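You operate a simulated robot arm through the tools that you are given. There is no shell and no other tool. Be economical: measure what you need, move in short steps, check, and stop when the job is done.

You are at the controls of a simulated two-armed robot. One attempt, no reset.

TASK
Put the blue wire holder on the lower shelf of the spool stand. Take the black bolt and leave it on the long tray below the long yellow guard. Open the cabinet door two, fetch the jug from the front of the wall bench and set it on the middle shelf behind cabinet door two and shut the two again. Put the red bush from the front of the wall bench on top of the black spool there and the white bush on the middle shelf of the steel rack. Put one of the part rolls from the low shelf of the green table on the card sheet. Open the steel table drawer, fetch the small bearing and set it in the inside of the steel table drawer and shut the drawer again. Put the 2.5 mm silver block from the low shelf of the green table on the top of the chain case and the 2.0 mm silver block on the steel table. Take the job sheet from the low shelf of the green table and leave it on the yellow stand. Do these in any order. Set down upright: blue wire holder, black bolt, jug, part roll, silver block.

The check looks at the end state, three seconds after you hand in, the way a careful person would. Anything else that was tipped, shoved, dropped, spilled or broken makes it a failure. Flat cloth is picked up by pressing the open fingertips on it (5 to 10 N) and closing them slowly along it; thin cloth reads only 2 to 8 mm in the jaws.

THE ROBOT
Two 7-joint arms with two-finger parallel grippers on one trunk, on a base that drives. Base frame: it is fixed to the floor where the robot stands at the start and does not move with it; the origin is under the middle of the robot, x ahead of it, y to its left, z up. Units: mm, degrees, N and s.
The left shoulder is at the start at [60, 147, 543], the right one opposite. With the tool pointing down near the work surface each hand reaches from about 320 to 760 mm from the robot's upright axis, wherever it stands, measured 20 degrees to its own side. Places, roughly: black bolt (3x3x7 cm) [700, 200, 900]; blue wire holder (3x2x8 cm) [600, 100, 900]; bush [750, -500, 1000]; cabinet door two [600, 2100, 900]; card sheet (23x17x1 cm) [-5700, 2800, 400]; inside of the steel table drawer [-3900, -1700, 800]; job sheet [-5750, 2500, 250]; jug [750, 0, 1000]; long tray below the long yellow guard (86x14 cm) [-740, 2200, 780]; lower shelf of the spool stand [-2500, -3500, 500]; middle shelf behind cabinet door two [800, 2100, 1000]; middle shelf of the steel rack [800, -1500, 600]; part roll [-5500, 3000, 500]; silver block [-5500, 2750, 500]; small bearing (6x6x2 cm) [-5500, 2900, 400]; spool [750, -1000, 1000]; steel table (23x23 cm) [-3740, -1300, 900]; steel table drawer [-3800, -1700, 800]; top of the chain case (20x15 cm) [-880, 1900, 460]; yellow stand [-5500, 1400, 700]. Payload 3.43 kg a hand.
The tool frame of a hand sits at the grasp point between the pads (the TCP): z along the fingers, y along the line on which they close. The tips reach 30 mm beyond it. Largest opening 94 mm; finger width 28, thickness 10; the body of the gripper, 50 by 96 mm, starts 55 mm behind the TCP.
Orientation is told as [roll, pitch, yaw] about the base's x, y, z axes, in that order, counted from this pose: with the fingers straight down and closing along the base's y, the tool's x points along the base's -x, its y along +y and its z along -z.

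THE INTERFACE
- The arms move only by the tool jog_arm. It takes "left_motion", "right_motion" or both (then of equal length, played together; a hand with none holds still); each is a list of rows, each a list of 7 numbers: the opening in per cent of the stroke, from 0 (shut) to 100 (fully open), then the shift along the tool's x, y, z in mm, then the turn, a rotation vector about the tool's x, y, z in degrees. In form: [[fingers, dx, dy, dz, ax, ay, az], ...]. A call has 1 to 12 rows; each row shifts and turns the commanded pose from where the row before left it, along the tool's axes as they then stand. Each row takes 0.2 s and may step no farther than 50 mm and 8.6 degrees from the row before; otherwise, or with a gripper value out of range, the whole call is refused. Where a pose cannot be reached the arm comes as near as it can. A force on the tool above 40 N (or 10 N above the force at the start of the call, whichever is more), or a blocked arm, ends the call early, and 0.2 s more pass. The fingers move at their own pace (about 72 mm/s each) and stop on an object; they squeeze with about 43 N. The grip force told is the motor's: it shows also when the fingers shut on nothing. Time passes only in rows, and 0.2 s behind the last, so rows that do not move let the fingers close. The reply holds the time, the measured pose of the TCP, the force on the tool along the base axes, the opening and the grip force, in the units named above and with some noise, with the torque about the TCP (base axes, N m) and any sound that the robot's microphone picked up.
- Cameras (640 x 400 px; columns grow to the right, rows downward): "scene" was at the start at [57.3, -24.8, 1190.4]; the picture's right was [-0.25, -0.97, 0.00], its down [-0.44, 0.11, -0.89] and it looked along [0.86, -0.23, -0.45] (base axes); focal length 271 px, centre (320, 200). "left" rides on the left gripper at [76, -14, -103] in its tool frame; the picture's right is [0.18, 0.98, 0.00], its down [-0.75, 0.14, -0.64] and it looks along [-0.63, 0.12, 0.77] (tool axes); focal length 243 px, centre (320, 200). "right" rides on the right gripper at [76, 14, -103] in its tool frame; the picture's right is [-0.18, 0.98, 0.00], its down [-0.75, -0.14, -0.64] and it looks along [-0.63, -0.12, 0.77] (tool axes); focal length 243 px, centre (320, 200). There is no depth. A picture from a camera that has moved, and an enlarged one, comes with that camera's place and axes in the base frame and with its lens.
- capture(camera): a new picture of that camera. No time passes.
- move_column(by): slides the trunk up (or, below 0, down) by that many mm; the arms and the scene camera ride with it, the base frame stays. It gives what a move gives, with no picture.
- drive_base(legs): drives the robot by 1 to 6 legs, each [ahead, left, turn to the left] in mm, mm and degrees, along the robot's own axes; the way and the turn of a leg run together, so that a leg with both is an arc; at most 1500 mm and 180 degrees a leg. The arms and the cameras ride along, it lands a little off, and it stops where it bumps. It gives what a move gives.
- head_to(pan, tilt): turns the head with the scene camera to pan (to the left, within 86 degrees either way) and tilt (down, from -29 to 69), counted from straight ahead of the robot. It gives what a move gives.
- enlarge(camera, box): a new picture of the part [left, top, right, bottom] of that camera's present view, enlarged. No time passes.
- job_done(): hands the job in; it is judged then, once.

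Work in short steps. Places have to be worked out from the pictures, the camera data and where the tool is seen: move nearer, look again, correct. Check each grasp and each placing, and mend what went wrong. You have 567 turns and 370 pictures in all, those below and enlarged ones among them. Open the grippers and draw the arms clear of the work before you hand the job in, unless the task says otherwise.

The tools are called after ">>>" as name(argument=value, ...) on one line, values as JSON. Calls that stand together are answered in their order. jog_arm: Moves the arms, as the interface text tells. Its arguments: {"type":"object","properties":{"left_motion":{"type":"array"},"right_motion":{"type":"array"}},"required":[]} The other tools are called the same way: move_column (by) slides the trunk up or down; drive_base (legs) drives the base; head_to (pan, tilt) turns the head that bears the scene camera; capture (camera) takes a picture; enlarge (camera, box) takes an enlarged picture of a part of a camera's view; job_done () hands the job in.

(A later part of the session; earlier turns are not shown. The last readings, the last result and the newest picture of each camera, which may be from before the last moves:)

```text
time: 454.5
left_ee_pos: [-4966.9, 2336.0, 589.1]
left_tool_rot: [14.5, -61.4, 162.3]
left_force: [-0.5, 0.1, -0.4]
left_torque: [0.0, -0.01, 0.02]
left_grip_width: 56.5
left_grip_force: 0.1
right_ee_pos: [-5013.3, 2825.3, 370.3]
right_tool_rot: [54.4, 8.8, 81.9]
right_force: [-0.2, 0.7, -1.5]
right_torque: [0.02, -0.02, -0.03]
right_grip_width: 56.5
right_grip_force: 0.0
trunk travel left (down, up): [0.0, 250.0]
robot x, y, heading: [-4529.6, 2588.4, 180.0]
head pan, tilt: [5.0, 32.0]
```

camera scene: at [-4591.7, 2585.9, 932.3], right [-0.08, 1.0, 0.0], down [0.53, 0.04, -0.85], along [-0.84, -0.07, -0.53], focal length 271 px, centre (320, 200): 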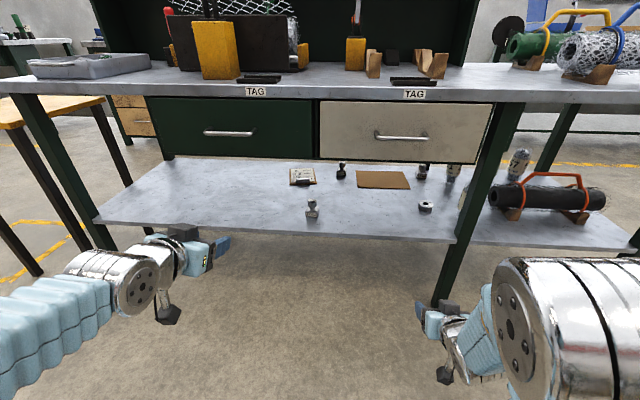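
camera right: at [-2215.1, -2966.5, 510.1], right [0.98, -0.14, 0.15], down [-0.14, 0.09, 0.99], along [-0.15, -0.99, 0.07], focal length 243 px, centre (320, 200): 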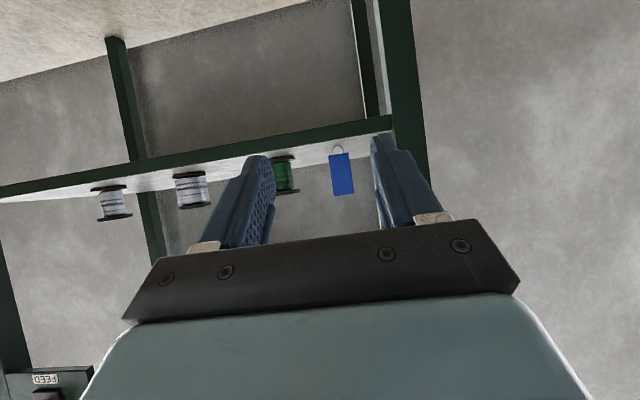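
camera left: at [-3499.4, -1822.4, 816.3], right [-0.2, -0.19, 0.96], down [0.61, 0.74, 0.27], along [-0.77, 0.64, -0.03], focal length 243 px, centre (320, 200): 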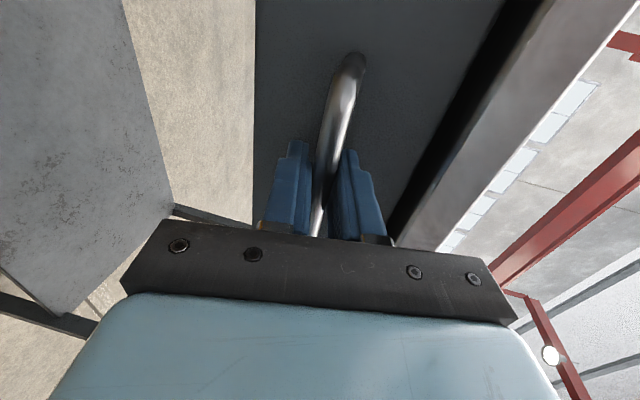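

>>> jog_arm(right_motion=[[60, 0, 0, 0, 0, 0, 8.4], [60, 0, 0, 0, 0, 0, 8.4], [60, 0, 0, 0, 0, 0, 8.4], [60, 0, 0, 0, 0, 0, 8.4], [60, 0, 0, 0, 0, 0, 8.4], [60, 0, 0, 0, 0, 0, 8.4], [60, 0, 0, 0, 0, 0, 8.4], [60, 0, 0, 0, 0, 0, 8.4], [60, 0, 0, 0, 0, 0, 8.4], [60, 0, 0, 0, 0, 0, 3.6]])

>>> capture(camera="right")

```text
time: 456.7
left_ee_pos: [-4966.7, 2334.3, 589.4]
left_tool_rot: [14.4, -61.5, 162.3]
left_force: [-0.4, 0.1, -0.1]
left_torque: [0.02, -0.01, -0.01]
left_grip_width: 56.4
left_grip_force: 0.1
right_ee_pos: [-5012.3, 2824.9, 374.6]
right_tool_rot: [0.2, 54.6, -1.8]
right_force: [-0.1, 0.8, 0.3]
right_torque: [0.02, -0.01, 0.04]
right_grip_width: 56.3
right_grip_force: 0.1
trunk travel left (down, up): [0.0, 250.0]
robot x, y, heading: [-4534.1, 2597.2, 179.8]
head pan, tilt: [5.0, 32.0]
```

```text
189 pictures are left
camera right: at [-4973.2, 2837.9, 494.9], right [0.14, 0.98, -0.15], down [0.95, -0.17, -0.24], along [-0.27, -0.11, -0.96], focal length 243 px, centre (320, 200)
```

right: 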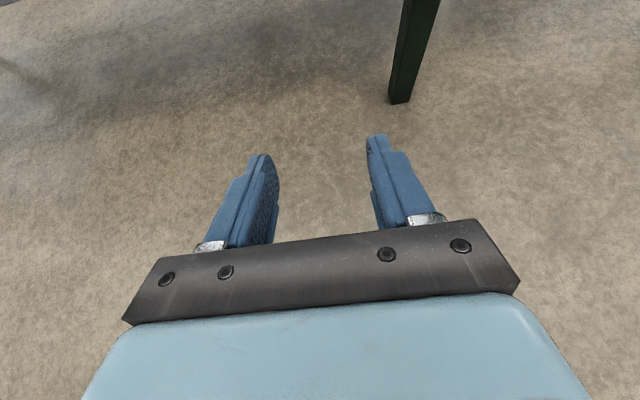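

Roll by 180° works (camera on top). Do the same for the left hand (mirrored direction).

>>> jog_arm(left_motion=[[60, 0, 0, 0, 0, 0, -8.4], [60, 0, 0, 0, 0, 0, -8.4], [60, 0, 0, 0, 0, 0, -8.4], [60, 0, 0, 0, 0, 0, -8.4], [60, 0, 0, 0, 0, 0, -8.4], [60, 0, 0, 0, 0, 0, -8.4], [60, 0, 0, 0, 0, 0, -8.4], [60, 0, 0, 0, 0, 0, -8.4], [60, 0, 0, 0, 0, 0, -8.4], [60, 0, 0, 0, 0, 0, -8.4], [60, 0, 0, 0, 0, 0, -8.4], [60, 0, 0, 0, 0, 0, -8.4]])

>>> jog_arm(left_motion=[[60, 0, 0, 0, 0, 0, -8.4], [60, 0, 0, 0, 0, 0, -8.4], [60, 0, 0, 0, 0, 0, -8.4], [60, 0, 0, 0, 0, 0, -8.4], [60, 0, 0, 0, 0, 0, -8.4], [60, 0, 0, 0, 0, 0, -8.4], [60, 0, 0, 0, 0, 0, -8.4], [60, 0, 0, 0, 0, 0, -8.4], [60, 0, 0, 0, 0, 0, -8.4], [60, 0, 0, 0, 0, 0, -8.4], [60, 0, 0, 0, 0, 0, -3]])

```text
time: 459.3
left_ee_pos: [-4966.5, 2334.8, 588.2]
left_tool_rot: [-62.4, 2.8, -89.9]
left_force: [-0.9, 0.0, 0.1]
left_torque: [-0.03, 0.01, 0.02]
left_grip_width: 56.2
left_grip_force: 0.1
right_ee_pos: [-5013.4, 2824.2, 372.5]
right_tool_rot: [0.4, 54.8, -1.5]
right_force: [0.3, 0.5, -0.9]
right_torque: [0.02, -0.01, -0.02]
right_grip_width: 56.3
right_grip_force: 0.0
trunk travel left (down, up): [0.0, 250.0]
robot x, y, heading: [-4534.0, 2594.1, 180.1]
head pan, tilt: [5.0, 32.0]
```

```text
time: 461.7
left_ee_pos: [-4967.0, 2335.6, 588.6]
left_tool_rot: [0.1, 62.4, -1.1]
left_force: [-0.2, -0.7, -0.7]
left_torque: [0.01, -0.02, 0.0]
left_grip_width: 56.2
left_grip_force: 0.1
right_ee_pos: [-5012.6, 2825.5, 373.7]
right_tool_rot: [0.4, 54.6, -1.6]
right_force: [-0.1, -0.5, -0.2]
right_torque: [0.02, 0.0, 0.01]
right_grip_width: 56.3
right_grip_force: 0.1
trunk travel left (down, up): [0.0, 250.0]
robot x, y, heading: [-4533.1, 2589.9, 179.8]
head pan, tilt: [5.0, 32.0]
```

Pitch the right hand to 70°, lower the left hand to ~430, and move to y≈2180 for the job sheet.

>>> jog_arm(left_motion=[[60, -33, 0, 17, 0, 0, 0], [60, -33, 0, 17, 0, 0, 0], [60, -33, 0, 17, 0, 0, 0], [60, -33, 0, 17, 0, 0, 0], [60, 0, 0, 0, 0, 0, 0]], right_motion=[[80, 0, 0, 0, 0, 7.7, 0], [80, 0, 0, 0, 0, 7.7, 0], [80, 20, 0, -7, 0, 0, 0], [80, 23, 0, -9, 0, 0, 0], [80, 0, 0, 0, 0, 0, 0]])

>>> drive_base(legs=[[0, 412, 0], [250, 0, 0]])

>>> capture(camera="right")

>>> capture(camera="scene")

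```text
time: 462.9
left_ee_pos: [-4998.7, 2325.6, 459.1]
left_tool_rot: [0.1, 62.3, -1.3]
left_force: [0.2, 0.5, 1.4]
left_torque: [-0.04, 0.02, 0.01]
left_grip_width: 56.4
left_grip_force: 0.0
left hand out of reach, approached as far as the arm can: row 3, 4
right_ee_pos: [-5038.0, 2811.9, 467.9]
right_tool_rot: [0.3, 70.1, -1.5]
right_force: [-0.5, -0.7, 0.6]
right_torque: [0.01, -0.01, 0.0]
right_grip_width: 75.0
right_grip_force: 0.1
right hand out of reach, approached as far as the arm can: row 1, 2
trunk travel left (down, up): [0.0, 250.0]
robot x, y, heading: [-4534.6, 2592.2, 179.7]
head pan, tilt: [5.0, 32.0]
```

```text
time: 466.8
left_ee_pos: [-5248.3, 1914.6, 459.4]
left_tool_rot: [0.2, 62.4, -1.0]
left_force: [-0.2, 0.5, 0.5]
left_torque: [-0.01, 0.03, 0.02]
left_grip_width: 56.4
left_grip_force: 0.1
right_ee_pos: [-5289.2, 2400.6, 466.9]
right_tool_rot: [0.4, 70.2, -1.2]
right_force: [-0.4, 0.1, -0.3]
right_torque: [-0.01, -0.03, 0.03]
right_grip_width: 75.3
right_grip_force: 0.0
trunk travel left (down, up): [0.0, 250.0]
robot x, y, heading: [-4783.1, 2183.8, -180.0]
head pan, tilt: [5.0, 32.0]
```

```text
188 pictures are left
camera right: at [-5219.1, 2412.8, 574.4], right [0.09, 0.98, -0.17], down [0.86, -0.16, -0.49], along [-0.51, -0.1, -0.85], focal length 243 px, centre (320, 200)
```

right: 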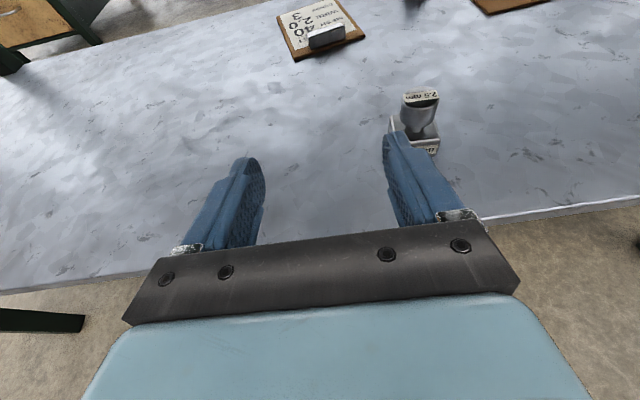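

```text
187 pictures are left
camera scene: at [-4842.7, 2176.1, 932.3], right [-0.09, 1.0, 0.0], down [0.53, 0.05, -0.85], along [-0.84, -0.08, -0.53], focal length 271 px, centre (320, 200)
```

scene: 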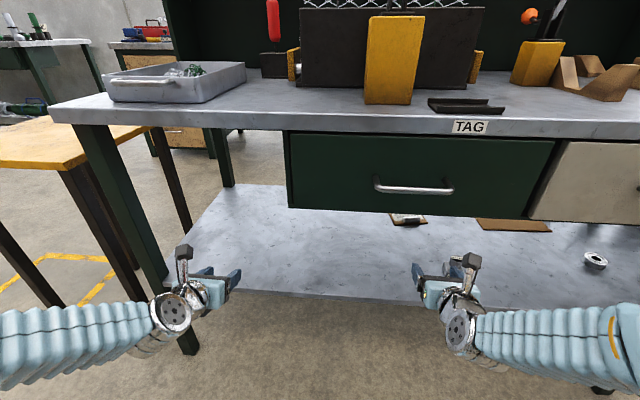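

Great view. Clip of the job sheet at ≈(−5664,2424). Open fully and drive 200 forward (passing clear of the 2.5 block), then look.

>>> drive_base(legs=[[190, 0, 0]])

>>> jog_arm(right_motion=[[100, -12, 0, 33, 0, 0, 0], [100, -12, 12, 33, 0, 0, 0], [100, 0, 11, 0, 0, 0, 0]])

>>> capture(camera="right")

>>> capture(camera="scene")

```text
time: 468.4
left_ee_pos: [-5436.6, 1913.0, 458.8]
left_tool_rot: [0.2, 62.3, -0.9]
left_force: [0.5, -0.5, -1.3]
left_torque: [0.02, 0.02, 0.02]
left_grip_width: 56.4
left_grip_force: 0.1
right_ee_pos: [-5479.4, 2399.0, 467.2]
right_tool_rot: [0.4, 70.3, -1.0]
right_force: [0.1, 0.4, 0.3]
right_torque: [0.0, 0.03, 0.0]
right_grip_width: 75.1
right_grip_force: 0.1
trunk travel left (down, up): [0.0, 250.0]
robot x, y, heading: [-4969.2, 2187.6, -179.9]
head pan, tilt: [5.0, 32.0]
```

```text
time: 469.2
left_ee_pos: [-5429.1, 1910.0, 462.6]
left_tool_rot: [0.9, 63.2, -0.4]
left_force: [1.2, -0.4, 0.7]
left_torque: [-0.02, 0.0, 0.02]
left_grip_width: 56.3
left_grip_force: 0.0
right_ee_pos: [-5497.3, 2397.8, 443.5]
right_tool_rot: [1.9, 69.5, 1.7]
right_force: [0.0, 0.5, -0.4]
right_torque: [0.03, -0.01, -0.04]
right_grip_width: 94.1
right_grip_force: 0.0
right hand out of reach, approached as far as the arm can: row 2, 3
trunk travel left (down, up): [0.0, 250.0]
robot x, y, heading: [-4966.9, 2182.8, -179.9]
head pan, tilt: [5.0, 32.0]
```

```text
186 pictures are left
camera right: at [-5427.2, 2411.8, 551.9], right [0.07, 0.98, -0.16], down [0.87, -0.14, -0.48], along [-0.5, -0.11, -0.86], focal length 243 px, centre (320, 200)
```

right: 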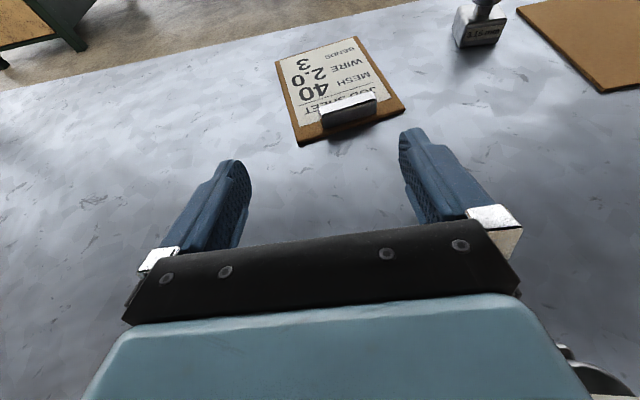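

```text
185 pictures are left
camera scene: at [-5016.0, 2169.9, 931.4], right [-0.09, 1.0, 0.01], down [0.52, 0.05, -0.86], along [-0.85, -0.07, -0.52], focal length 271 px, centre (320, 200)
```

scene: 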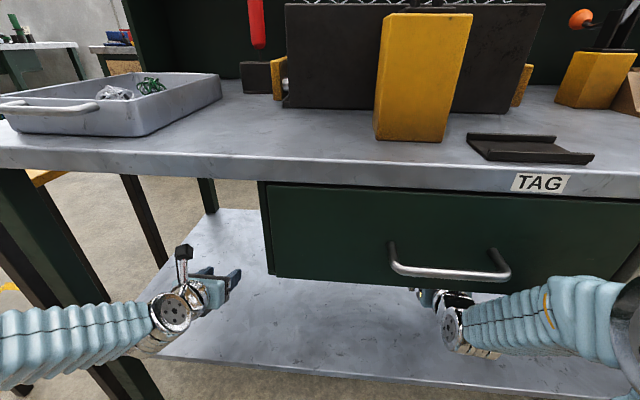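

The base seems slightly disturbed (tilt changed), so something may be touching. Undo that last arm move and compare.

>>> jog_arm(right_motion=[[100, 12, 0, -33, 0, 0, 0], [100, 0, 0, 0, 0, 0, 0]])

>>> enlarge(camera="scene", box=[340, 220, 640, 400])

```text
time: 469.8
left_ee_pos: [-5439.1, 1912.2, 460.5]
left_tool_rot: [0.1, 62.2, -0.8]
left_force: [-0.3, -0.4, 0.6]
left_torque: [-0.02, 0.01, 0.01]
left_grip_width: 56.4
left_grip_force: 0.1
right_ee_pos: [-5490.1, 2412.3, 470.2]
right_tool_rot: [0.1, 70.4, -1.6]
right_force: [0.4, -0.5, -0.3]
right_torque: [-0.01, 0.05, 0.02]
right_grip_width: 93.8
right_grip_force: 0.1
trunk travel left (down, up): [0.0, 250.0]
robot x, y, heading: [-4974.4, 2183.0, -180.0]
head pan, tilt: [5.0, 32.0]
```

```text
2.13 times, centred on (490, 310) of scene
camera zoom: at [-5034.2, 2175.5, 933.8], right [-0.09, 1.0, 0.0], down [0.53, 0.05, -0.85], along [-0.84, -0.08, -0.53], focal length 578 px, centre (-43, -35)
```

zoom: 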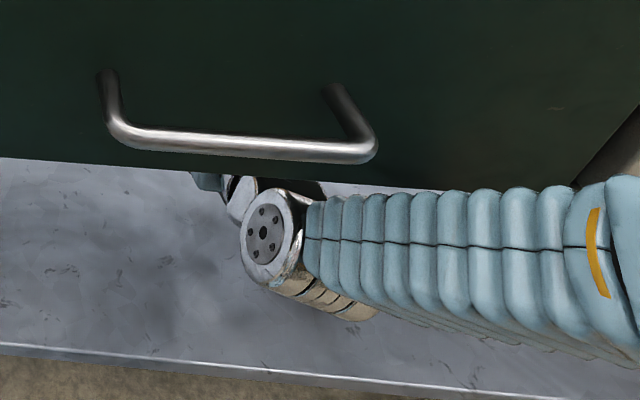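

The forearm was folded along the drawer front. Better: stand farther back so the arm reaches straight in. Back off 260 mm and extend the arm.

>>> drive_base(legs=[[-260, 0, 0]])

>>> jog_arm(right_motion=[[100, -15, 0, 41, 0, 0, 0], [100, -15, 0, 41, 0, 0, 0], [100, -15, 0, 41, 0, 0, 0], [100, -15, 0, 41, 0, 0, 0], [100, -15, 0, 41, 0, 0, 0], [100, -15, 0, 41, 0, 0, 0]])

>>> capture(camera="scene")

>>> capture(camera="right")

```text
time: 471.6
left_ee_pos: [-5175.5, 1913.3, 458.7]
left_tool_rot: [0.1, 62.4, -0.8]
left_force: [0.2, 0.7, 0.1]
left_torque: [-0.02, 0.0, -0.01]
left_grip_width: 56.4
left_grip_force: 0.0
right_ee_pos: [-5226.4, 2411.2, 468.2]
right_tool_rot: [0.3, 70.2, -1.1]
right_force: [-0.3, -0.1, -0.3]
right_torque: [0.01, -0.02, 0.02]
right_grip_width: 94.1
right_grip_force: 0.0
trunk travel left (down, up): [0.0, 250.0]
robot x, y, heading: [-4710.0, 2185.9, -179.8]
head pan, tilt: [5.0, 32.0]
```

```text
time: 473.0
left_ee_pos: [-5176.8, 1913.0, 459.1]
left_tool_rot: [0.3, 62.4, -0.9]
left_force: [0.6, -0.5, 1.0]
left_torque: [-0.04, 0.04, -0.03]
left_grip_width: 56.2
left_grip_force: 0.1
right_ee_pos: [-5311.3, 2348.5, 449.8]
right_tool_rot: [0.7, 70.1, -0.9]
right_force: [-0.7, 0.1, 0.2]
right_torque: [-0.03, -0.01, 0.02]
right_grip_width: 94.0
right_grip_force: 0.1
right hand out of reach, approached as far as the arm can: row 1, 2, 3, 4, 5, 6
trunk travel left (down, up): [0.0, 250.0]
robot x, y, heading: [-4709.6, 2187.3, -179.8]
head pan, tilt: [5.0, 32.0]
```

```text
183 pictures are left
camera scene: at [-4771.2, 2176.5, 932.3], right [-0.09, 1.0, 0.0], down [0.53, 0.05, -0.85], along [-0.84, -0.08, -0.53], focal length 271 px, centre (320, 200)
```

scene: 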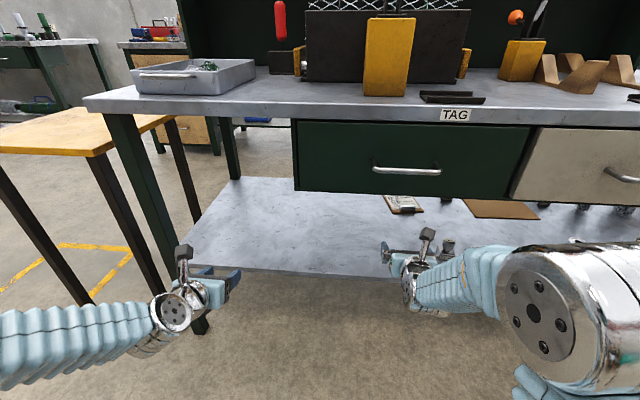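

```text
182 pictures are left
camera right: at [-5241.3, 2361.3, 555.5], right [0.09, 0.98, -0.17], down [0.86, -0.16, -0.49], along [-0.51, -0.1, -0.85], focal length 243 px, centre (320, 200)
```

right: 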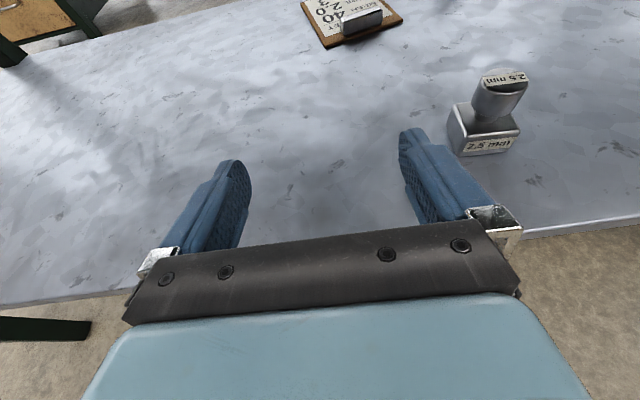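

This rolled configuration cannot reach farther. Back off and return the right hand to the normal roll (camera below), which at −55° pitch still clears the shelf.

>>> drive_base(legs=[[-200, 0, 0]])

>>> jog_arm(right_motion=[[80, 0, 0, 0, 0, 0, -8.4], [80, 0, 0, 0, 0, 0, -8.4], [80, 0, 0, 0, 0, 0, -8.4], [80, 0, 0, 0, 0, 0, -8.4], [80, 0, 0, 0, 0, 0, -8.4], [80, 0, 0, 0, 0, 0, -8.4], [80, 0, 0, 0, 0, 0, -8.4], [80, 0, 0, 0, 0, 0, -8.4], [80, 0, 0, 0, 0, 0, -8.4], [80, 0, 0, 0, 0, 0, -8.4], [80, 0, 0, 0, 0, 0, -8.4], [80, 0, 0, 0, 0, 0, -8.4]], left_motion=[[60, 0, 0, 0, 0, 0, 8.4], [60, 0, 0, 0, 0, 0, 8.4], [60, 0, 0, 0, 0, 0, 8.4], [60, 0, 0, 0, 0, 0, 8.4], [60, 0, 0, 0, 0, 0, 8.4], [60, 0, 0, 0, 0, 0, 8.4], [60, 0, 0, 0, 0, 0, 8.4], [60, 0, 0, 0, 0, 0, 8.4], [60, 0, 0, 0, 0, 0, 8.4], [60, 0, 0, 0, 0, 0, 8.4], [60, 0, 0, 0, 0, 0, 8.4], [60, 0, 0, 0, 0, 0, 8.4]])

>>> jog_arm(right_motion=[[80, 0, 0, 0, 0, 0, -8.4], [80, 0, 0, 0, 0, 0, -8.4], [80, 0, 0, 0, 0, 0, -8.4], [80, 0, 0, 0, 0, 0, -8.4], [80, 0, 0, 0, 0, 0, -8.4], [80, 0, 0, 0, 0, 0, -8.4], [80, 0, 0, 0, 0, 0, -8.4], [80, 0, 0, 0, 0, 0, -8.4], [80, 0, 0, 0, 0, 0, -8.4], [80, 0, 0, 0, 0, 0, -3.6]], left_motion=[[60, 0, 0, 0, 0, 0, 8.4], [60, 0, 0, 0, 0, 0, 8.4], [60, 0, 0, 0, 0, 0, 8.4], [60, 0, 0, 0, 0, 0, 8.4], [60, 0, 0, 0, 0, 0, 8.4], [60, 0, 0, 0, 0, 0, 8.4], [60, 0, 0, 0, 0, 0, 8.4], [60, 0, 0, 0, 0, 0, 8.4], [60, 0, 0, 0, 0, 0, 8.4], [60, 0, 0, 0, 0, 0, 3.6]])

```text
time: 474.6
left_ee_pos: [-4973.3, 1914.9, 459.2]
left_tool_rot: [0.1, 62.3, -0.7]
left_force: [-0.5, -0.1, -0.2]
left_torque: [0.01, -0.01, -0.02]
left_grip_width: 56.3
left_grip_force: 0.0
right_ee_pos: [-5109.9, 2350.0, 447.9]
right_tool_rot: [0.8, 70.0, -0.7]
right_force: [0.3, 0.0, 0.2]
right_torque: [0.01, -0.01, 0.02]
right_grip_width: 94.0
right_grip_force: 0.0
trunk travel left (down, up): [0.0, 250.0]
robot x, y, heading: [-4503.8, 2187.6, -179.7]
head pan, tilt: [5.0, 32.0]
```

```text
time: 477.2
left_ee_pos: [-4973.1, 1913.3, 458.8]
left_tool_rot: [-61.9, -9.6, -96.0]
left_force: [0.4, 0.8, 0.0]
left_torque: [0.01, -0.01, 0.05]
left_grip_width: 56.2
left_grip_force: 0.1
right_ee_pos: [-5110.1, 2349.7, 448.3]
right_tool_rot: [69.6, -10.5, 92.3]
right_force: [0.1, -0.7, 0.8]
right_torque: [0.0, -0.01, -0.01]
right_grip_width: 75.2
right_grip_force: 0.0
trunk travel left (down, up): [0.0, 250.0]
robot x, y, heading: [-4508.8, 2186.0, -179.7]
head pan, tilt: [5.0, 32.0]
```

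```text
time: 479.4
left_ee_pos: [-4972.5, 1914.3, 459.2]
left_tool_rot: [0.0, -62.3, 179.0]
left_force: [0.4, 0.3, -0.4]
left_torque: [0.0, -0.04, 0.03]
left_grip_width: 56.7
left_grip_force: 0.2
right_ee_pos: [-5111.0, 2348.2, 448.5]
right_tool_rot: [-1.1, -70.1, 179.6]
right_force: [0.8, 0.3, -0.2]
right_torque: [-0.01, -0.01, -0.01]
right_grip_width: 74.9
right_grip_force: 0.1
trunk travel left (down, up): [0.0, 250.0]
robot x, y, heading: [-4507.5, 2189.8, -179.6]
head pan, tilt: [5.0, 32.0]
```

Pitch right to −55° and test extension.

>>> jog_arm(right_motion=[[80, 0, 0, 0, 0, 7.5, 0], [80, 0, 0, 0, 0, 7.5, 0], [80, -25.8, 0, 36.9, 0, 0, 0], [80, -25.8, 0, 36.9, 0, 0, 0], [80, -25.8, 0, 36.9, 0, 0, 0], [80, -25.8, 0, 36.9, 0, 0, 0]])

>>> capture(camera="scene")

```text
time: 480.8
left_ee_pos: [-4974.1, 1913.5, 460.5]
left_tool_rot: [-0.2, -62.4, 179.2]
left_force: [-0.4, 0.7, 0.7]
left_torque: [-0.04, -0.02, 0.01]
left_grip_width: 56.4
left_grip_force: 0.0
right_ee_pos: [-5259.0, 2341.8, 447.4]
right_tool_rot: [-0.5, -55.1, 178.9]
right_force: [0.1, -0.1, 0.2]
right_torque: [-0.02, 0.0, -0.01]
right_grip_width: 75.4
right_grip_force: 0.1
right hand out of reach, approached as far as the arm can: row 4, 6
trunk travel left (down, up): [0.0, 250.0]
robot x, y, heading: [-4509.6, 2186.3, -179.7]
head pan, tilt: [5.0, 32.0]
```

```text
181 pictures are left
camera scene: at [-4568.5, 2177.8, 932.3], right [-0.09, 1.0, 0.0], down [0.53, 0.05, -0.85], along [-0.84, -0.08, -0.53], focal length 271 px, centre (320, 200)
```

scene: 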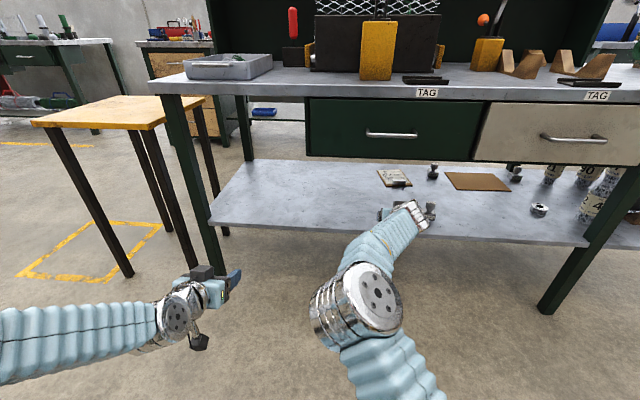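

Max reach ≈750 from the axis; elbow sits high enough. Align y≈2396 and drive 300 in, keeping clear of the 2.5 block.

>>> drive_base(legs=[[0, -54, -0.3], [300, 0, 0]])

>>> capture(camera="right")

>>> capture(camera="scene")

```text
time: 483.4
left_ee_pos: [-5274.6, 1970.5, 457.7]
left_tool_rot: [0.0, -62.2, 178.8]
left_force: [0.1, 0.2, 0.6]
left_torque: [0.0, 0.0, 0.02]
left_grip_width: 56.3
left_grip_force: 0.0
right_ee_pos: [-5556.9, 2399.5, 436.4]
right_tool_rot: [-0.6, -54.5, 178.6]
right_force: [0.7, -0.4, 0.1]
right_torque: [0.02, 0.0, -0.02]
right_grip_width: 75.1
right_grip_force: 0.1
trunk travel left (down, up): [0.0, 250.0]
robot x, y, heading: [-4806.0, 2241.7, -180.1]
head pan, tilt: [5.0, 32.0]
```

```text
180 pictures are left
camera right: at [-5430.2, 2381.5, 435.1], right [-0.14, -0.98, 0.15], down [0.09, 0.13, 0.99], along [-0.99, 0.15, 0.07], focal length 243 px, centre (320, 200)
```

right: 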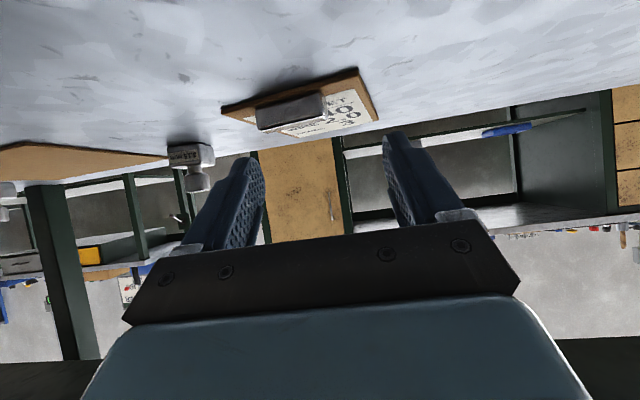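

```text
179 pictures are left
camera scene: at [-4869.2, 2232.8, 930.8], right [-0.09, 1.0, 0.0], down [0.53, 0.05, -0.85], along [-0.84, -0.07, -0.53], focal length 271 px, centre (320, 200)
```

scene: 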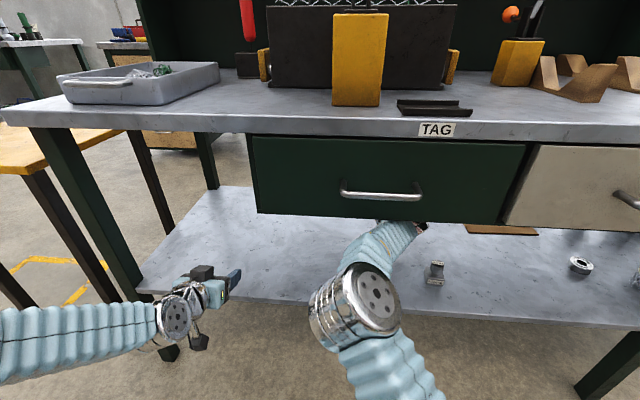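

The hand got pressed down slightly—forearm probably grazing the drawer bottom. Lower the hand 35 mm.

>>> jog_arm(right_motion=[[80, 14.7, 0, 10.3, 0, 0, 0], [80, 14.7, 0, 10.3, 0, 0, 0], [80, 0, 0, 0, 0, 0, 0]])

>>> capture(camera="right")

```text
time: 484.2
left_ee_pos: [-5275.0, 1970.6, 458.7]
left_tool_rot: [-0.3, -62.2, 178.9]
left_force: [-0.4, -0.1, 0.2]
left_torque: [0.03, 0.0, 0.02]
left_grip_width: 56.5
left_grip_force: 0.1
right_ee_pos: [-5554.3, 2393.6, 407.1]
right_tool_rot: [-0.6, -54.5, 178.6]
right_force: [0.7, 0.1, -0.9]
right_torque: [0.02, -0.02, 0.01]
right_grip_width: 75.1
right_grip_force: 0.0
right hand out of reach, approached as far as the arm can: row 1
trunk travel left (down, up): [0.0, 250.0]
robot x, y, heading: [-4805.8, 2240.0, -179.9]
head pan, tilt: [5.0, 32.0]
```

```text
178 pictures are left
camera right: at [-5428.6, 2375.5, 404.5], right [-0.14, -0.98, 0.14], down [0.09, 0.13, 0.99], along [-0.99, 0.15, 0.07], focal length 243 px, centre (320, 200)
```

right: 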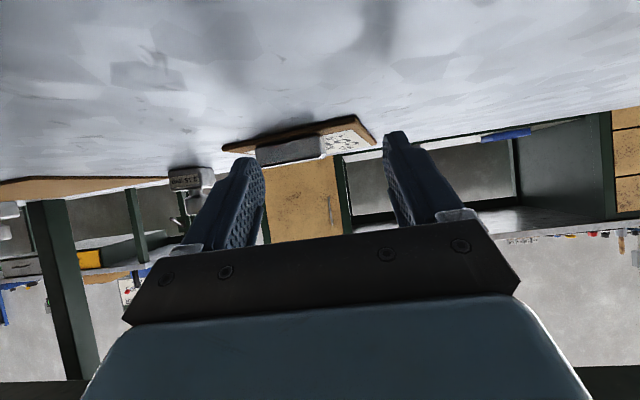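

Clip at y≈2430. Shift right 36 mm, forward 60, then view.

>>> drive_base(legs=[[0, -36, 0], [55, 0, 0]])

>>> jog_arm(right_motion=[[100, 8, 0, 5.7, 0, 0, 0], [100, 0, 0, 0, 0, 0, 0]])

>>> capture(camera="right")

```text
time: 485.6
left_ee_pos: [-5330.6, 2006.6, 459.4]
left_tool_rot: [-0.3, -62.2, 178.8]
left_force: [-0.2, -0.2, 0.0]
left_torque: [-0.02, -0.03, 0.0]
left_grip_width: 56.5
left_grip_force: 0.1
right_ee_pos: [-5611.5, 2429.9, 407.0]
right_tool_rot: [-0.6, -54.6, 178.6]
right_force: [0.2, -0.5, -0.7]
right_torque: [-0.02, -0.03, 0.03]
right_grip_width: 75.1
right_grip_force: 0.2
trunk travel left (down, up): [0.0, 250.0]
robot x, y, heading: [-4862.3, 2279.9, 180.0]
head pan, tilt: [5.0, 32.0]
```

```text
time: 486.2
left_ee_pos: [-5330.5, 2006.3, 459.1]
left_tool_rot: [-0.1, -62.4, 178.8]
left_force: [0.2, 0.1, 0.7]
left_torque: [-0.01, 0.0, 0.01]
left_grip_width: 56.5
left_grip_force: 0.0
right_ee_pos: [-5610.4, 2428.5, 397.2]
right_tool_rot: [-0.7, -54.5, 178.6]
right_force: [0.4, 0.4, -0.3]
right_torque: [-0.02, -0.03, 0.02]
right_grip_width: 94.1
right_grip_force: 0.0
trunk travel left (down, up): [0.0, 250.0]
robot x, y, heading: [-4864.4, 2277.6, 179.9]
head pan, tilt: [5.0, 32.0]
```

```text
177 pictures are left
camera right: at [-5483.1, 2411.0, 394.8], right [-0.14, -0.98, 0.14], down [0.09, 0.13, 0.99], along [-0.99, 0.15, 0.07], focal length 243 px, centre (320, 200)
```

right: 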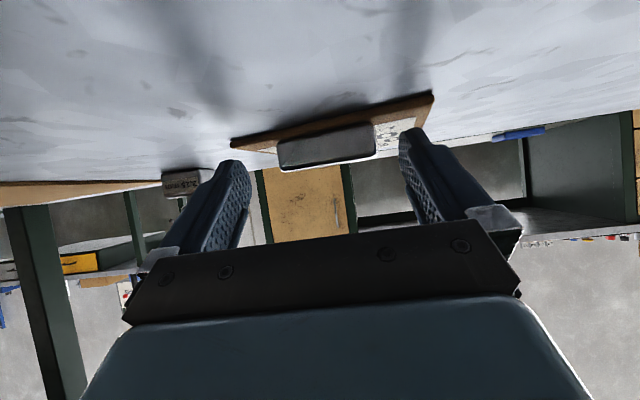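

Clip is centred; its height z≈364–383 so only the fingertips will hold it. Advance 18 mm and close.

>>> drive_base(legs=[[18, 0, 0]])

>>> jog_arm(right_motion=[[100, 1.6, 0, 1.2, 0, 0, 0], [80, 0, 0, 0, 0, 0, 0], [60, 0, 0, 0, 0, 0, 0], [40, 0, 0, 0, 0, 0, 0], [40, 0, 0, 0, 0, 0, 0]])

>>> capture(camera="right")

```text
time: 487.0
left_ee_pos: [-5348.0, 2006.5, 459.7]
left_tool_rot: [-0.1, -62.3, 178.9]
left_force: [-0.2, -0.3, 0.0]
left_torque: [-0.01, 0.0, -0.03]
left_grip_width: 56.6
left_grip_force: 0.1
right_ee_pos: [-5628.9, 2430.4, 397.3]
right_tool_rot: [-0.7, -54.6, 178.7]
right_force: [0.2, -0.5, 0.4]
right_torque: [-0.02, 0.03, -0.02]
right_grip_width: 94.1
right_grip_force: 0.0
trunk travel left (down, up): [0.0, 250.0]
robot x, y, heading: [-4879.9, 2271.9, 179.7]
head pan, tilt: [5.0, 32.0]
```

```text
time: 488.2
left_ee_pos: [-5347.8, 2006.1, 458.3]
left_tool_rot: [-0.2, -62.3, 178.9]
left_force: [0.5, -0.4, 0.3]
left_torque: [-0.01, 0.05, 0.01]
left_grip_width: 56.4
left_grip_force: 0.0
right_ee_pos: [-5627.7, 2429.2, 395.1]
right_tool_rot: [-0.7, -54.5, 178.6]
right_force: [-0.7, 0.6, 1.3]
right_torque: [-0.04, 0.05, 0.01]
right_grip_width: 61.4
right_grip_force: 42.6
trunk travel left (down, up): [0.0, 250.0]
robot x, y, heading: [-4882.8, 2277.6, 180.0]
head pan, tilt: [5.0, 32.0]
```

```text
176 pictures are left
camera right: at [-5501.0, 2410.8, 393.2], right [-0.14, -0.98, 0.14], down [0.09, 0.13, 0.99], along [-0.99, 0.15, 0.07], focal length 243 px, centre (320, 200)
```

right: 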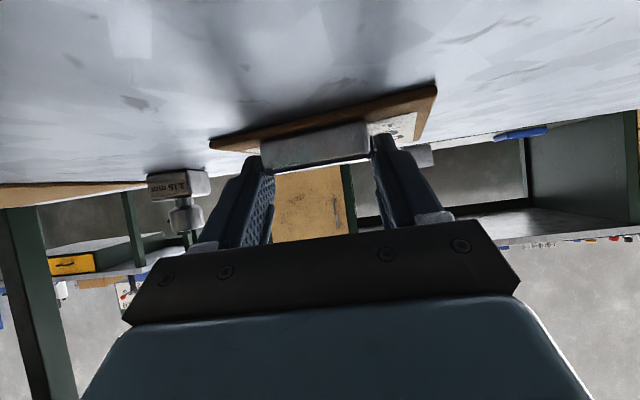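

Gripping the clip at 61 mm. Lift 20 mm and check.

>>> jog_arm(right_motion=[[0, -8, 0, -5.7, 0, 0, 0], [0, -8, 0, -5.7, 0, 0, 0], [0, 0, 0, 0, 0, 0, 0]])

>>> capture(camera="right")

```text
time: 489.0
left_ee_pos: [-5347.5, 2007.2, 459.0]
left_tool_rot: [-0.2, -62.3, 178.9]
left_force: [-0.3, -1.0, -0.5]
left_torque: [-0.02, -0.01, -0.02]
left_grip_width: 56.6
left_grip_force: 0.1
right_ee_pos: [-5627.7, 2428.2, 411.7]
right_tool_rot: [-0.7, -54.4, 178.9]
right_force: [-0.2, 0.1, -0.9]
right_torque: [0.02, -0.06, -0.04]
right_grip_width: 61.4
right_grip_force: 43.0
trunk travel left (down, up): [0.0, 250.0]
robot x, y, heading: [-4883.3, 2275.2, 180.0]
head pan, tilt: [5.0, 32.0]
```

```text
175 pictures are left
camera right: at [-5500.9, 2410.2, 410.6], right [-0.14, -0.98, 0.14], down [0.09, 0.13, 0.99], along [-0.99, 0.15, 0.07], focal length 243 px, centre (320, 200)
```

right: 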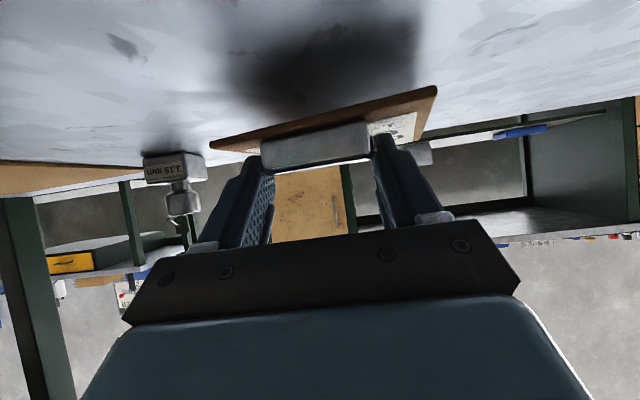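

Job sheet lifted level. Shift left 70 mm first (to clear the 2.5 block), then back out 450.

>>> drive_base(legs=[[0, 75, 0], [-450, 0, 0]])

>>> capture(camera="right")

>>> capture(camera="scene")

```text
time: 492.4
left_ee_pos: [-4893.9, 1932.3, 459.2]
left_tool_rot: [-0.2, -62.3, 178.9]
left_force: [-0.2, 0.1, 0.9]
left_torque: [0.02, 0.01, -0.02]
left_grip_width: 56.6
left_grip_force: 0.1
right_ee_pos: [-5173.5, 2354.3, 415.5]
right_tool_rot: [-0.5, -54.4, 178.6]
right_force: [1.0, 0.7, -1.2]
right_torque: [0.02, -0.08, 0.03]
right_grip_width: 61.3
right_grip_force: 43.0
trunk travel left (down, up): [0.0, 250.0]
robot x, y, heading: [-4424.7, 2203.7, 179.7]
head pan, tilt: [5.0, 32.0]
```

```text
174 pictures are left
camera right: at [-5045.7, 2336.5, 412.6], right [-0.14, -0.98, 0.14], down [0.09, 0.13, 0.99], along [-0.99, 0.15, 0.07], focal length 243 px, centre (320, 200)
```

right: 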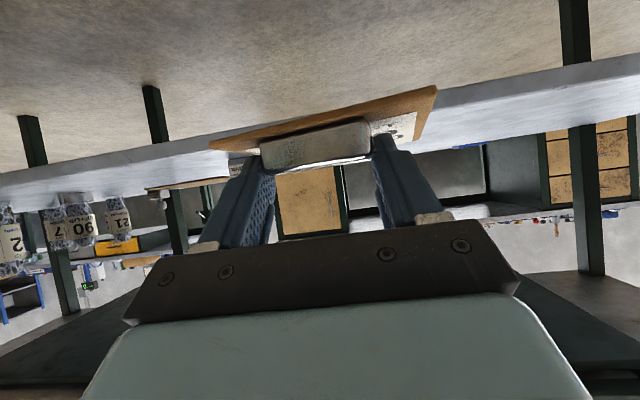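

```text
173 pictures are left
camera scene: at [-4487.0, 2193.0, 932.3], right [-0.09, 1.0, 0.0], down [0.53, 0.05, -0.85], along [-0.84, -0.07, -0.53], focal length 271 px, centre (320, 200)
```

scene: 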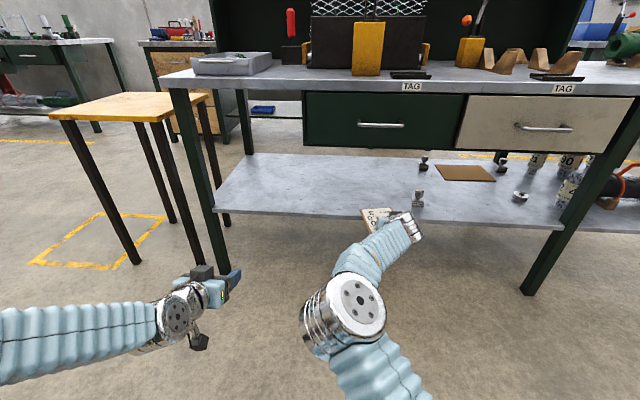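

Job sheet is out. Raise trunk and hand, tuck the left hand inward, and shift right before turning (to avoid the Chain‑1 panel).

>>> move_column(by=250)

>>> jog_arm(right_motion=[[0, -29, 0, -20, 0, 0, 0], [0, -29, 0, -20, 0, 0, 0], [0, 0, 0, 0, 0, 0, 0], [0, 0, 0, 0, 0, 0, 0]], left_motion=[[56, 0, -40, 0, 0, 0, 0], [56, 0, -40, 0, 0, 0, 0], [56, 0, -40, 0, 0, 0, 0], [56, 0, -40, 0, 0, 0, 0]])

>>> drive_base(legs=[[0, -320, 0], [0, 0, 90]])

>>> capture(camera="scene")

```text
time: 495.0
left_ee_pos: [-4892.9, 1931.7, 708.9]
left_tool_rot: [-0.2, -62.2, 178.9]
left_force: [-0.7, 0.0, -0.6]
left_torque: [-0.03, 0.0, -0.01]
left_grip_width: 56.4
left_grip_force: 0.1
right_ee_pos: [-5171.8, 2354.2, 663.8]
right_tool_rot: [-0.7, -54.4, 178.6]
right_force: [0.0, -1.0, -11.1]
right_torque: [-0.17, -1.22, 0.15]
right_grip_width: 61.3
right_grip_force: 42.9
trunk travel left (down, up): [-250.0, 0.0]
robot x, y, heading: [-4423.4, 2204.4, 180.1]
head pan, tilt: [5.0, 32.0]
```

```text
time: 496.0
left_ee_pos: [-4898.1, 2090.7, 712.9]
left_tool_rot: [-0.1, -62.3, 178.8]
left_force: [-0.6, 0.3, -0.6]
left_torque: [-0.02, -0.01, 0.01]
left_grip_width: 52.4
left_grip_force: 0.2
left hand out of reach, approached as far as the arm can: row 1
right_ee_pos: [-5173.6, 2354.6, 734.7]
right_tool_rot: [-0.6, -54.5, 178.6]
right_force: [1.0, 1.6, -6.6]
right_torque: [0.05, -0.67, -0.09]
right_grip_width: 60.9
right_grip_force: 43.4
trunk travel left (down, up): [-250.0, 0.0]
robot x, y, heading: [-4424.6, 2201.9, 179.7]
head pan, tilt: [5.0, 32.0]
```

```text
time: 502.0
left_ee_pos: [-4306.5, 2053.1, 713.1]
left_tool_rot: [-0.2, -62.3, -90.1]
left_force: [0.7, 0.2, 0.2]
left_torque: [0.01, 0.03, 0.01]
left_grip_width: 52.5
left_grip_force: 0.2
right_ee_pos: [-4565.9, 1773.4, 734.9]
right_tool_rot: [-0.5, -54.5, -90.5]
right_force: [-0.3, -0.5, -0.7]
right_torque: [0.06, 0.04, 0.01]
right_grip_width: 60.6
right_grip_force: 42.4
trunk travel left (down, up): [-250.0, 0.0]
robot x, y, heading: [-4424.3, 2520.0, -89.2]
head pan, tilt: [5.0, 32.0]
```

```text
172 pictures are left
camera scene: at [-4418.7, 2461.9, 1182.3], right [-0.99, -0.1, 0.0], down [-0.05, 0.53, -0.85], along [0.09, -0.84, -0.53], focal length 271 px, centre (320, 200)
```

scene: 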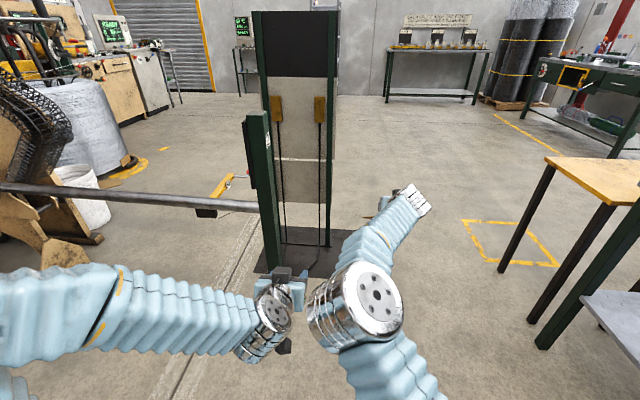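

During the lift the board may have touched the drawer. Check the grip with the right camera.

>>> capture(camera="right")

>>> enlarge(camera="scene", box=[330, 160, 470, 260])

```text
171 pictures are left
camera right: at [-4549.5, 1901.0, 732.5], right [0.98, -0.12, 0.14], down [-0.13, 0.09, 0.99], along [-0.13, -0.99, 0.07], focal length 243 px, centre (320, 200)
```

right: 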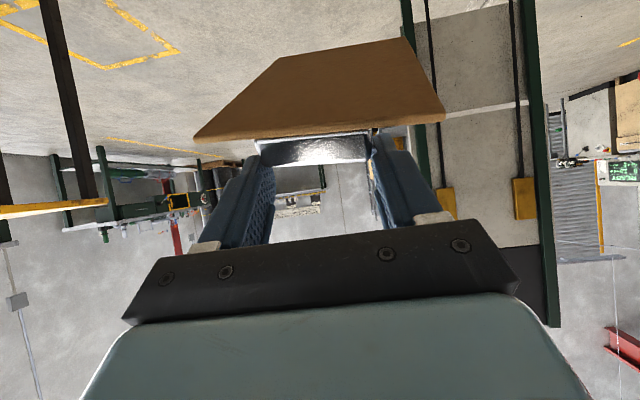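

```text
4.00 times, centred on (400, 210) of scene
camera zoom: at [-4418.7, 2461.9, 1182.3], right [-0.99, -0.1, 0.0], down [-0.05, 0.53, -0.85], along [0.09, -0.84, -0.53], focal length 1084 px, centre (0, 160)
```

zoom: 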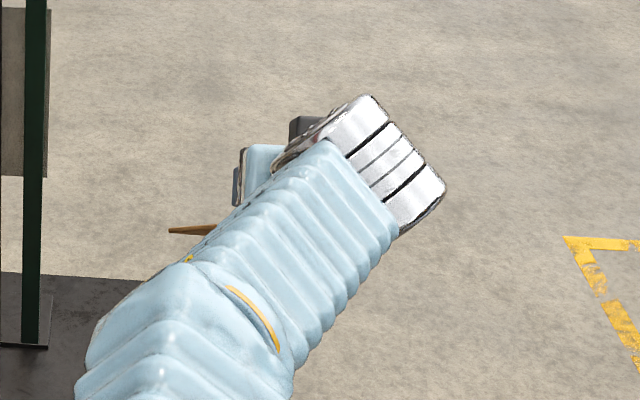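

The board has rotated in the grip: its far end hangs ~40° down. I'll continue and correct by pitching the hand and pressing it flat on the stand. Shift right 330 and go forward along −y.

>>> drive_base(legs=[[0, -330, -0.8], [1270, 0, 0]])

>>> head_to(pan=-60, tilt=30)

>>> capture(camera="scene")

```text
time: 510.1
left_ee_pos: [-4629.4, 775.6, 712.1]
left_tool_rot: [-0.2, -62.3, -90.5]
left_force: [0.2, -0.8, 0.6]
left_torque: [0.01, -0.02, -0.02]
left_grip_width: 52.3
left_grip_force: 0.0
right_ee_pos: [-4890.8, 497.5, 735.2]
right_tool_rot: [-0.6, -54.5, -91.0]
right_force: [-0.4, -0.9, -0.3]
right_torque: [0.04, 0.01, 0.0]
right_grip_width: 60.6
right_grip_force: 42.7
trunk travel left (down, up): [-250.0, 0.0]
robot x, y, heading: [-4744.7, 1246.5, -89.8]
head pan, tilt: [5.0, 32.0]
```

```text
time: 511.5
left_ee_pos: [-4629.7, 775.1, 712.1]
left_tool_rot: [-0.2, -62.2, -90.6]
left_force: [0.7, -0.4, 0.5]
left_torque: [0.0, -0.01, -0.01]
left_grip_width: 52.6
left_grip_force: 0.0
right_ee_pos: [-4891.3, 497.3, 735.3]
right_tool_rot: [-0.6, -54.5, -91.0]
right_force: [0.2, 0.6, -1.3]
right_torque: [0.06, 0.04, -0.03]
right_grip_width: 60.6
right_grip_force: 42.7
trunk travel left (down, up): [-250.0, 0.0]
robot x, y, heading: [-4746.9, 1245.0, -89.7]
head pan, tilt: [-60.0, 30.0]
```

```text
169 pictures are left
camera scene: at [-4824.7, 1228.9, 1185.4], right [-0.51, 0.86, 0.0], down [0.43, 0.25, -0.87], along [-0.75, -0.44, -0.5], focal length 271 px, centre (320, 200)
```

scene: 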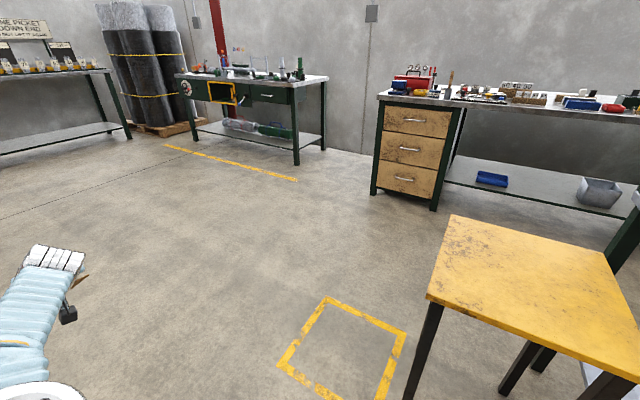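

Stand top: x −5316…−5710, y 1223…1610, z≈692. Pitch the hand up 20° and raise it before turning to face the stand.

>>> jog_arm(right_motion=[[0, 0, 0, 0, 0, -7, 0], [0, 0, 0, 0, 0, -7, 0], [0, 0, 0, 0, 0, -7, 0], [0, -37, 0, -10, 0, 0, 0], [0, -37, 0, -10, 0, 0, 0], [0, -37, 0, -10, 0, 0, 0], [0, -20, 0, -5, 0, 0, 0], [0, 0, 0, 0, 0, 0, 0]])

>>> capture(camera="right")

```text
time: 513.3
left_ee_pos: [-4628.8, 775.1, 713.3]
left_tool_rot: [-0.3, -62.3, -90.7]
left_force: [-0.5, 0.7, 1.1]
left_torque: [-0.02, 0.01, -0.03]
left_grip_width: 52.6
left_grip_force: 0.0
right_ee_pos: [-4890.1, 499.5, 869.8]
right_tool_rot: [-1.5, -75.5, -90.0]
right_force: [-0.6, 0.2, -0.5]
right_torque: [0.07, 0.05, 0.01]
right_grip_width: 60.7
right_grip_force: 43.0
trunk travel left (down, up): [-250.0, 0.0]
robot x, y, heading: [-4745.4, 1247.3, -89.7]
head pan, tilt: [-60.0, 30.0]
```

```text
168 pictures are left
camera right: at [-4873.1, 618.0, 822.4], right [0.98, -0.07, 0.17], down [-0.12, 0.44, 0.89], along [-0.14, -0.9, 0.42], focal length 243 px, centre (320, 200)
```

right: 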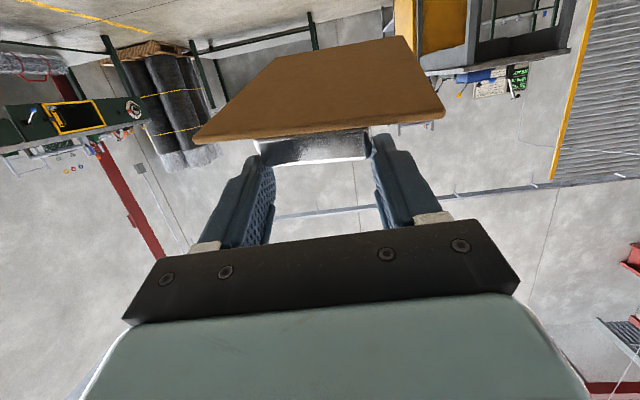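

Tilt remaining ≈19°. Pitch up another 17° so the board is level (hand roughly horizontal), then turn to face the stand.

>>> jog_arm(right_motion=[[0, 0, 0, 0, 0, -6, 0], [0, 0, 0, 0, 0, -6, 0], [0, 0, 0, 0, 0, -6, 0], [0, 0, 0, 0, 0, 0, 0]])

>>> drive_base(legs=[[0, 0, -90]])

>>> head_to(pan=-5, tilt=30)

>>> capture(camera="scene")

>>> capture(camera="right")

```text
time: 514.3
left_ee_pos: [-4630.1, 774.2, 713.3]
left_tool_rot: [-0.2, -62.3, -90.7]
left_force: [-0.2, 0.3, -0.3]
left_torque: [-0.01, 0.0, 0.01]
left_grip_width: 52.7
left_grip_force: 0.0
right_ee_pos: [-4889.9, 498.2, 870.7]
right_tool_rot: [-173.9, -86.5, 82.4]
right_force: [0.5, -0.1, -1.3]
right_torque: [0.08, 0.01, 0.0]
right_grip_width: 60.8
right_grip_force: 43.3
trunk travel left (down, up): [-250.0, 0.0]
robot x, y, heading: [-4745.7, 1246.6, -89.6]
head pan, tilt: [-60.0, 30.0]
```

```text
time: 518.5
left_ee_pos: [-5216.2, 1131.2, 712.6]
left_tool_rot: [-0.2, -62.3, 179.3]
left_force: [0.0, 0.4, -0.1]
left_torque: [0.02, -0.01, 0.0]
left_grip_width: 52.7
left_grip_force: 0.1
right_ee_pos: [-5491.7, 1392.5, 870.1]
right_tool_rot: [-174.6, -86.6, -7.1]
right_force: [-0.1, 0.3, -0.2]
right_torque: [-0.03, -0.11, -0.01]
right_grip_width: 60.6
right_grip_force: 42.2
trunk travel left (down, up): [-250.0, 0.0]
robot x, y, heading: [-4744.0, 1245.9, -180.0]
head pan, tilt: [-60.0, 30.0]
```

```text
time: 519.8
left_ee_pos: [-5216.6, 1132.8, 712.6]
left_tool_rot: [-0.2, -62.3, 179.2]
left_force: [-0.1, -0.1, 0.2]
left_torque: [-0.02, -0.01, 0.03]
left_grip_width: 52.3
left_grip_force: 0.0
right_ee_pos: [-5491.8, 1391.6, 870.5]
right_tool_rot: [-174.4, -86.5, -7.0]
right_force: [0.0, -0.5, -0.7]
right_torque: [0.02, -0.1, -0.01]
right_grip_width: 60.6
right_grip_force: 42.8
trunk travel left (down, up): [-250.0, 0.0]
robot x, y, heading: [-4746.4, 1245.8, -179.7]
head pan, tilt: [-5.0, 30.0]
```

```text
167 pictures are left
camera scene: at [-4807.0, 1252.7, 1185.4], right [0.08, 1.0, 0.0], down [0.5, -0.04, -0.87], along [-0.86, 0.07, -0.5], focal length 271 px, centre (320, 200)
```

scene: 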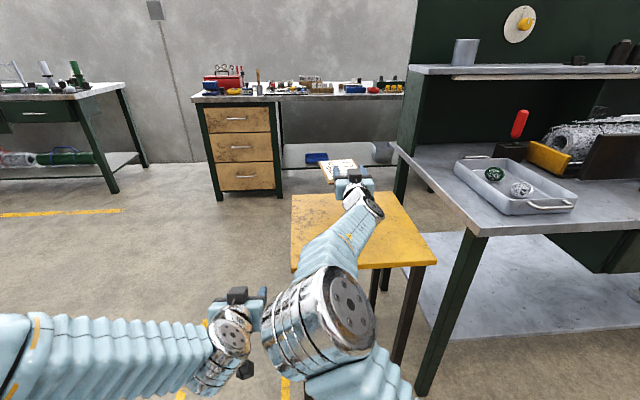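

```text
166 pictures are left
camera right: at [-5395.2, 1376.6, 788.1], right [-0.01, -0.98, 0.18], down [0.69, 0.12, 0.71], along [-0.72, 0.13, 0.68], focal length 243 px, centre (320, 200)
```

right: 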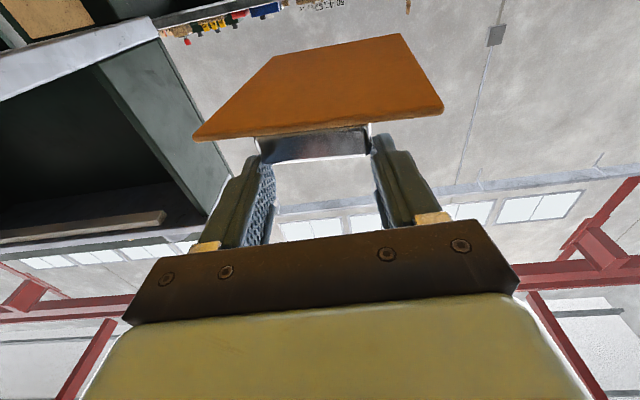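

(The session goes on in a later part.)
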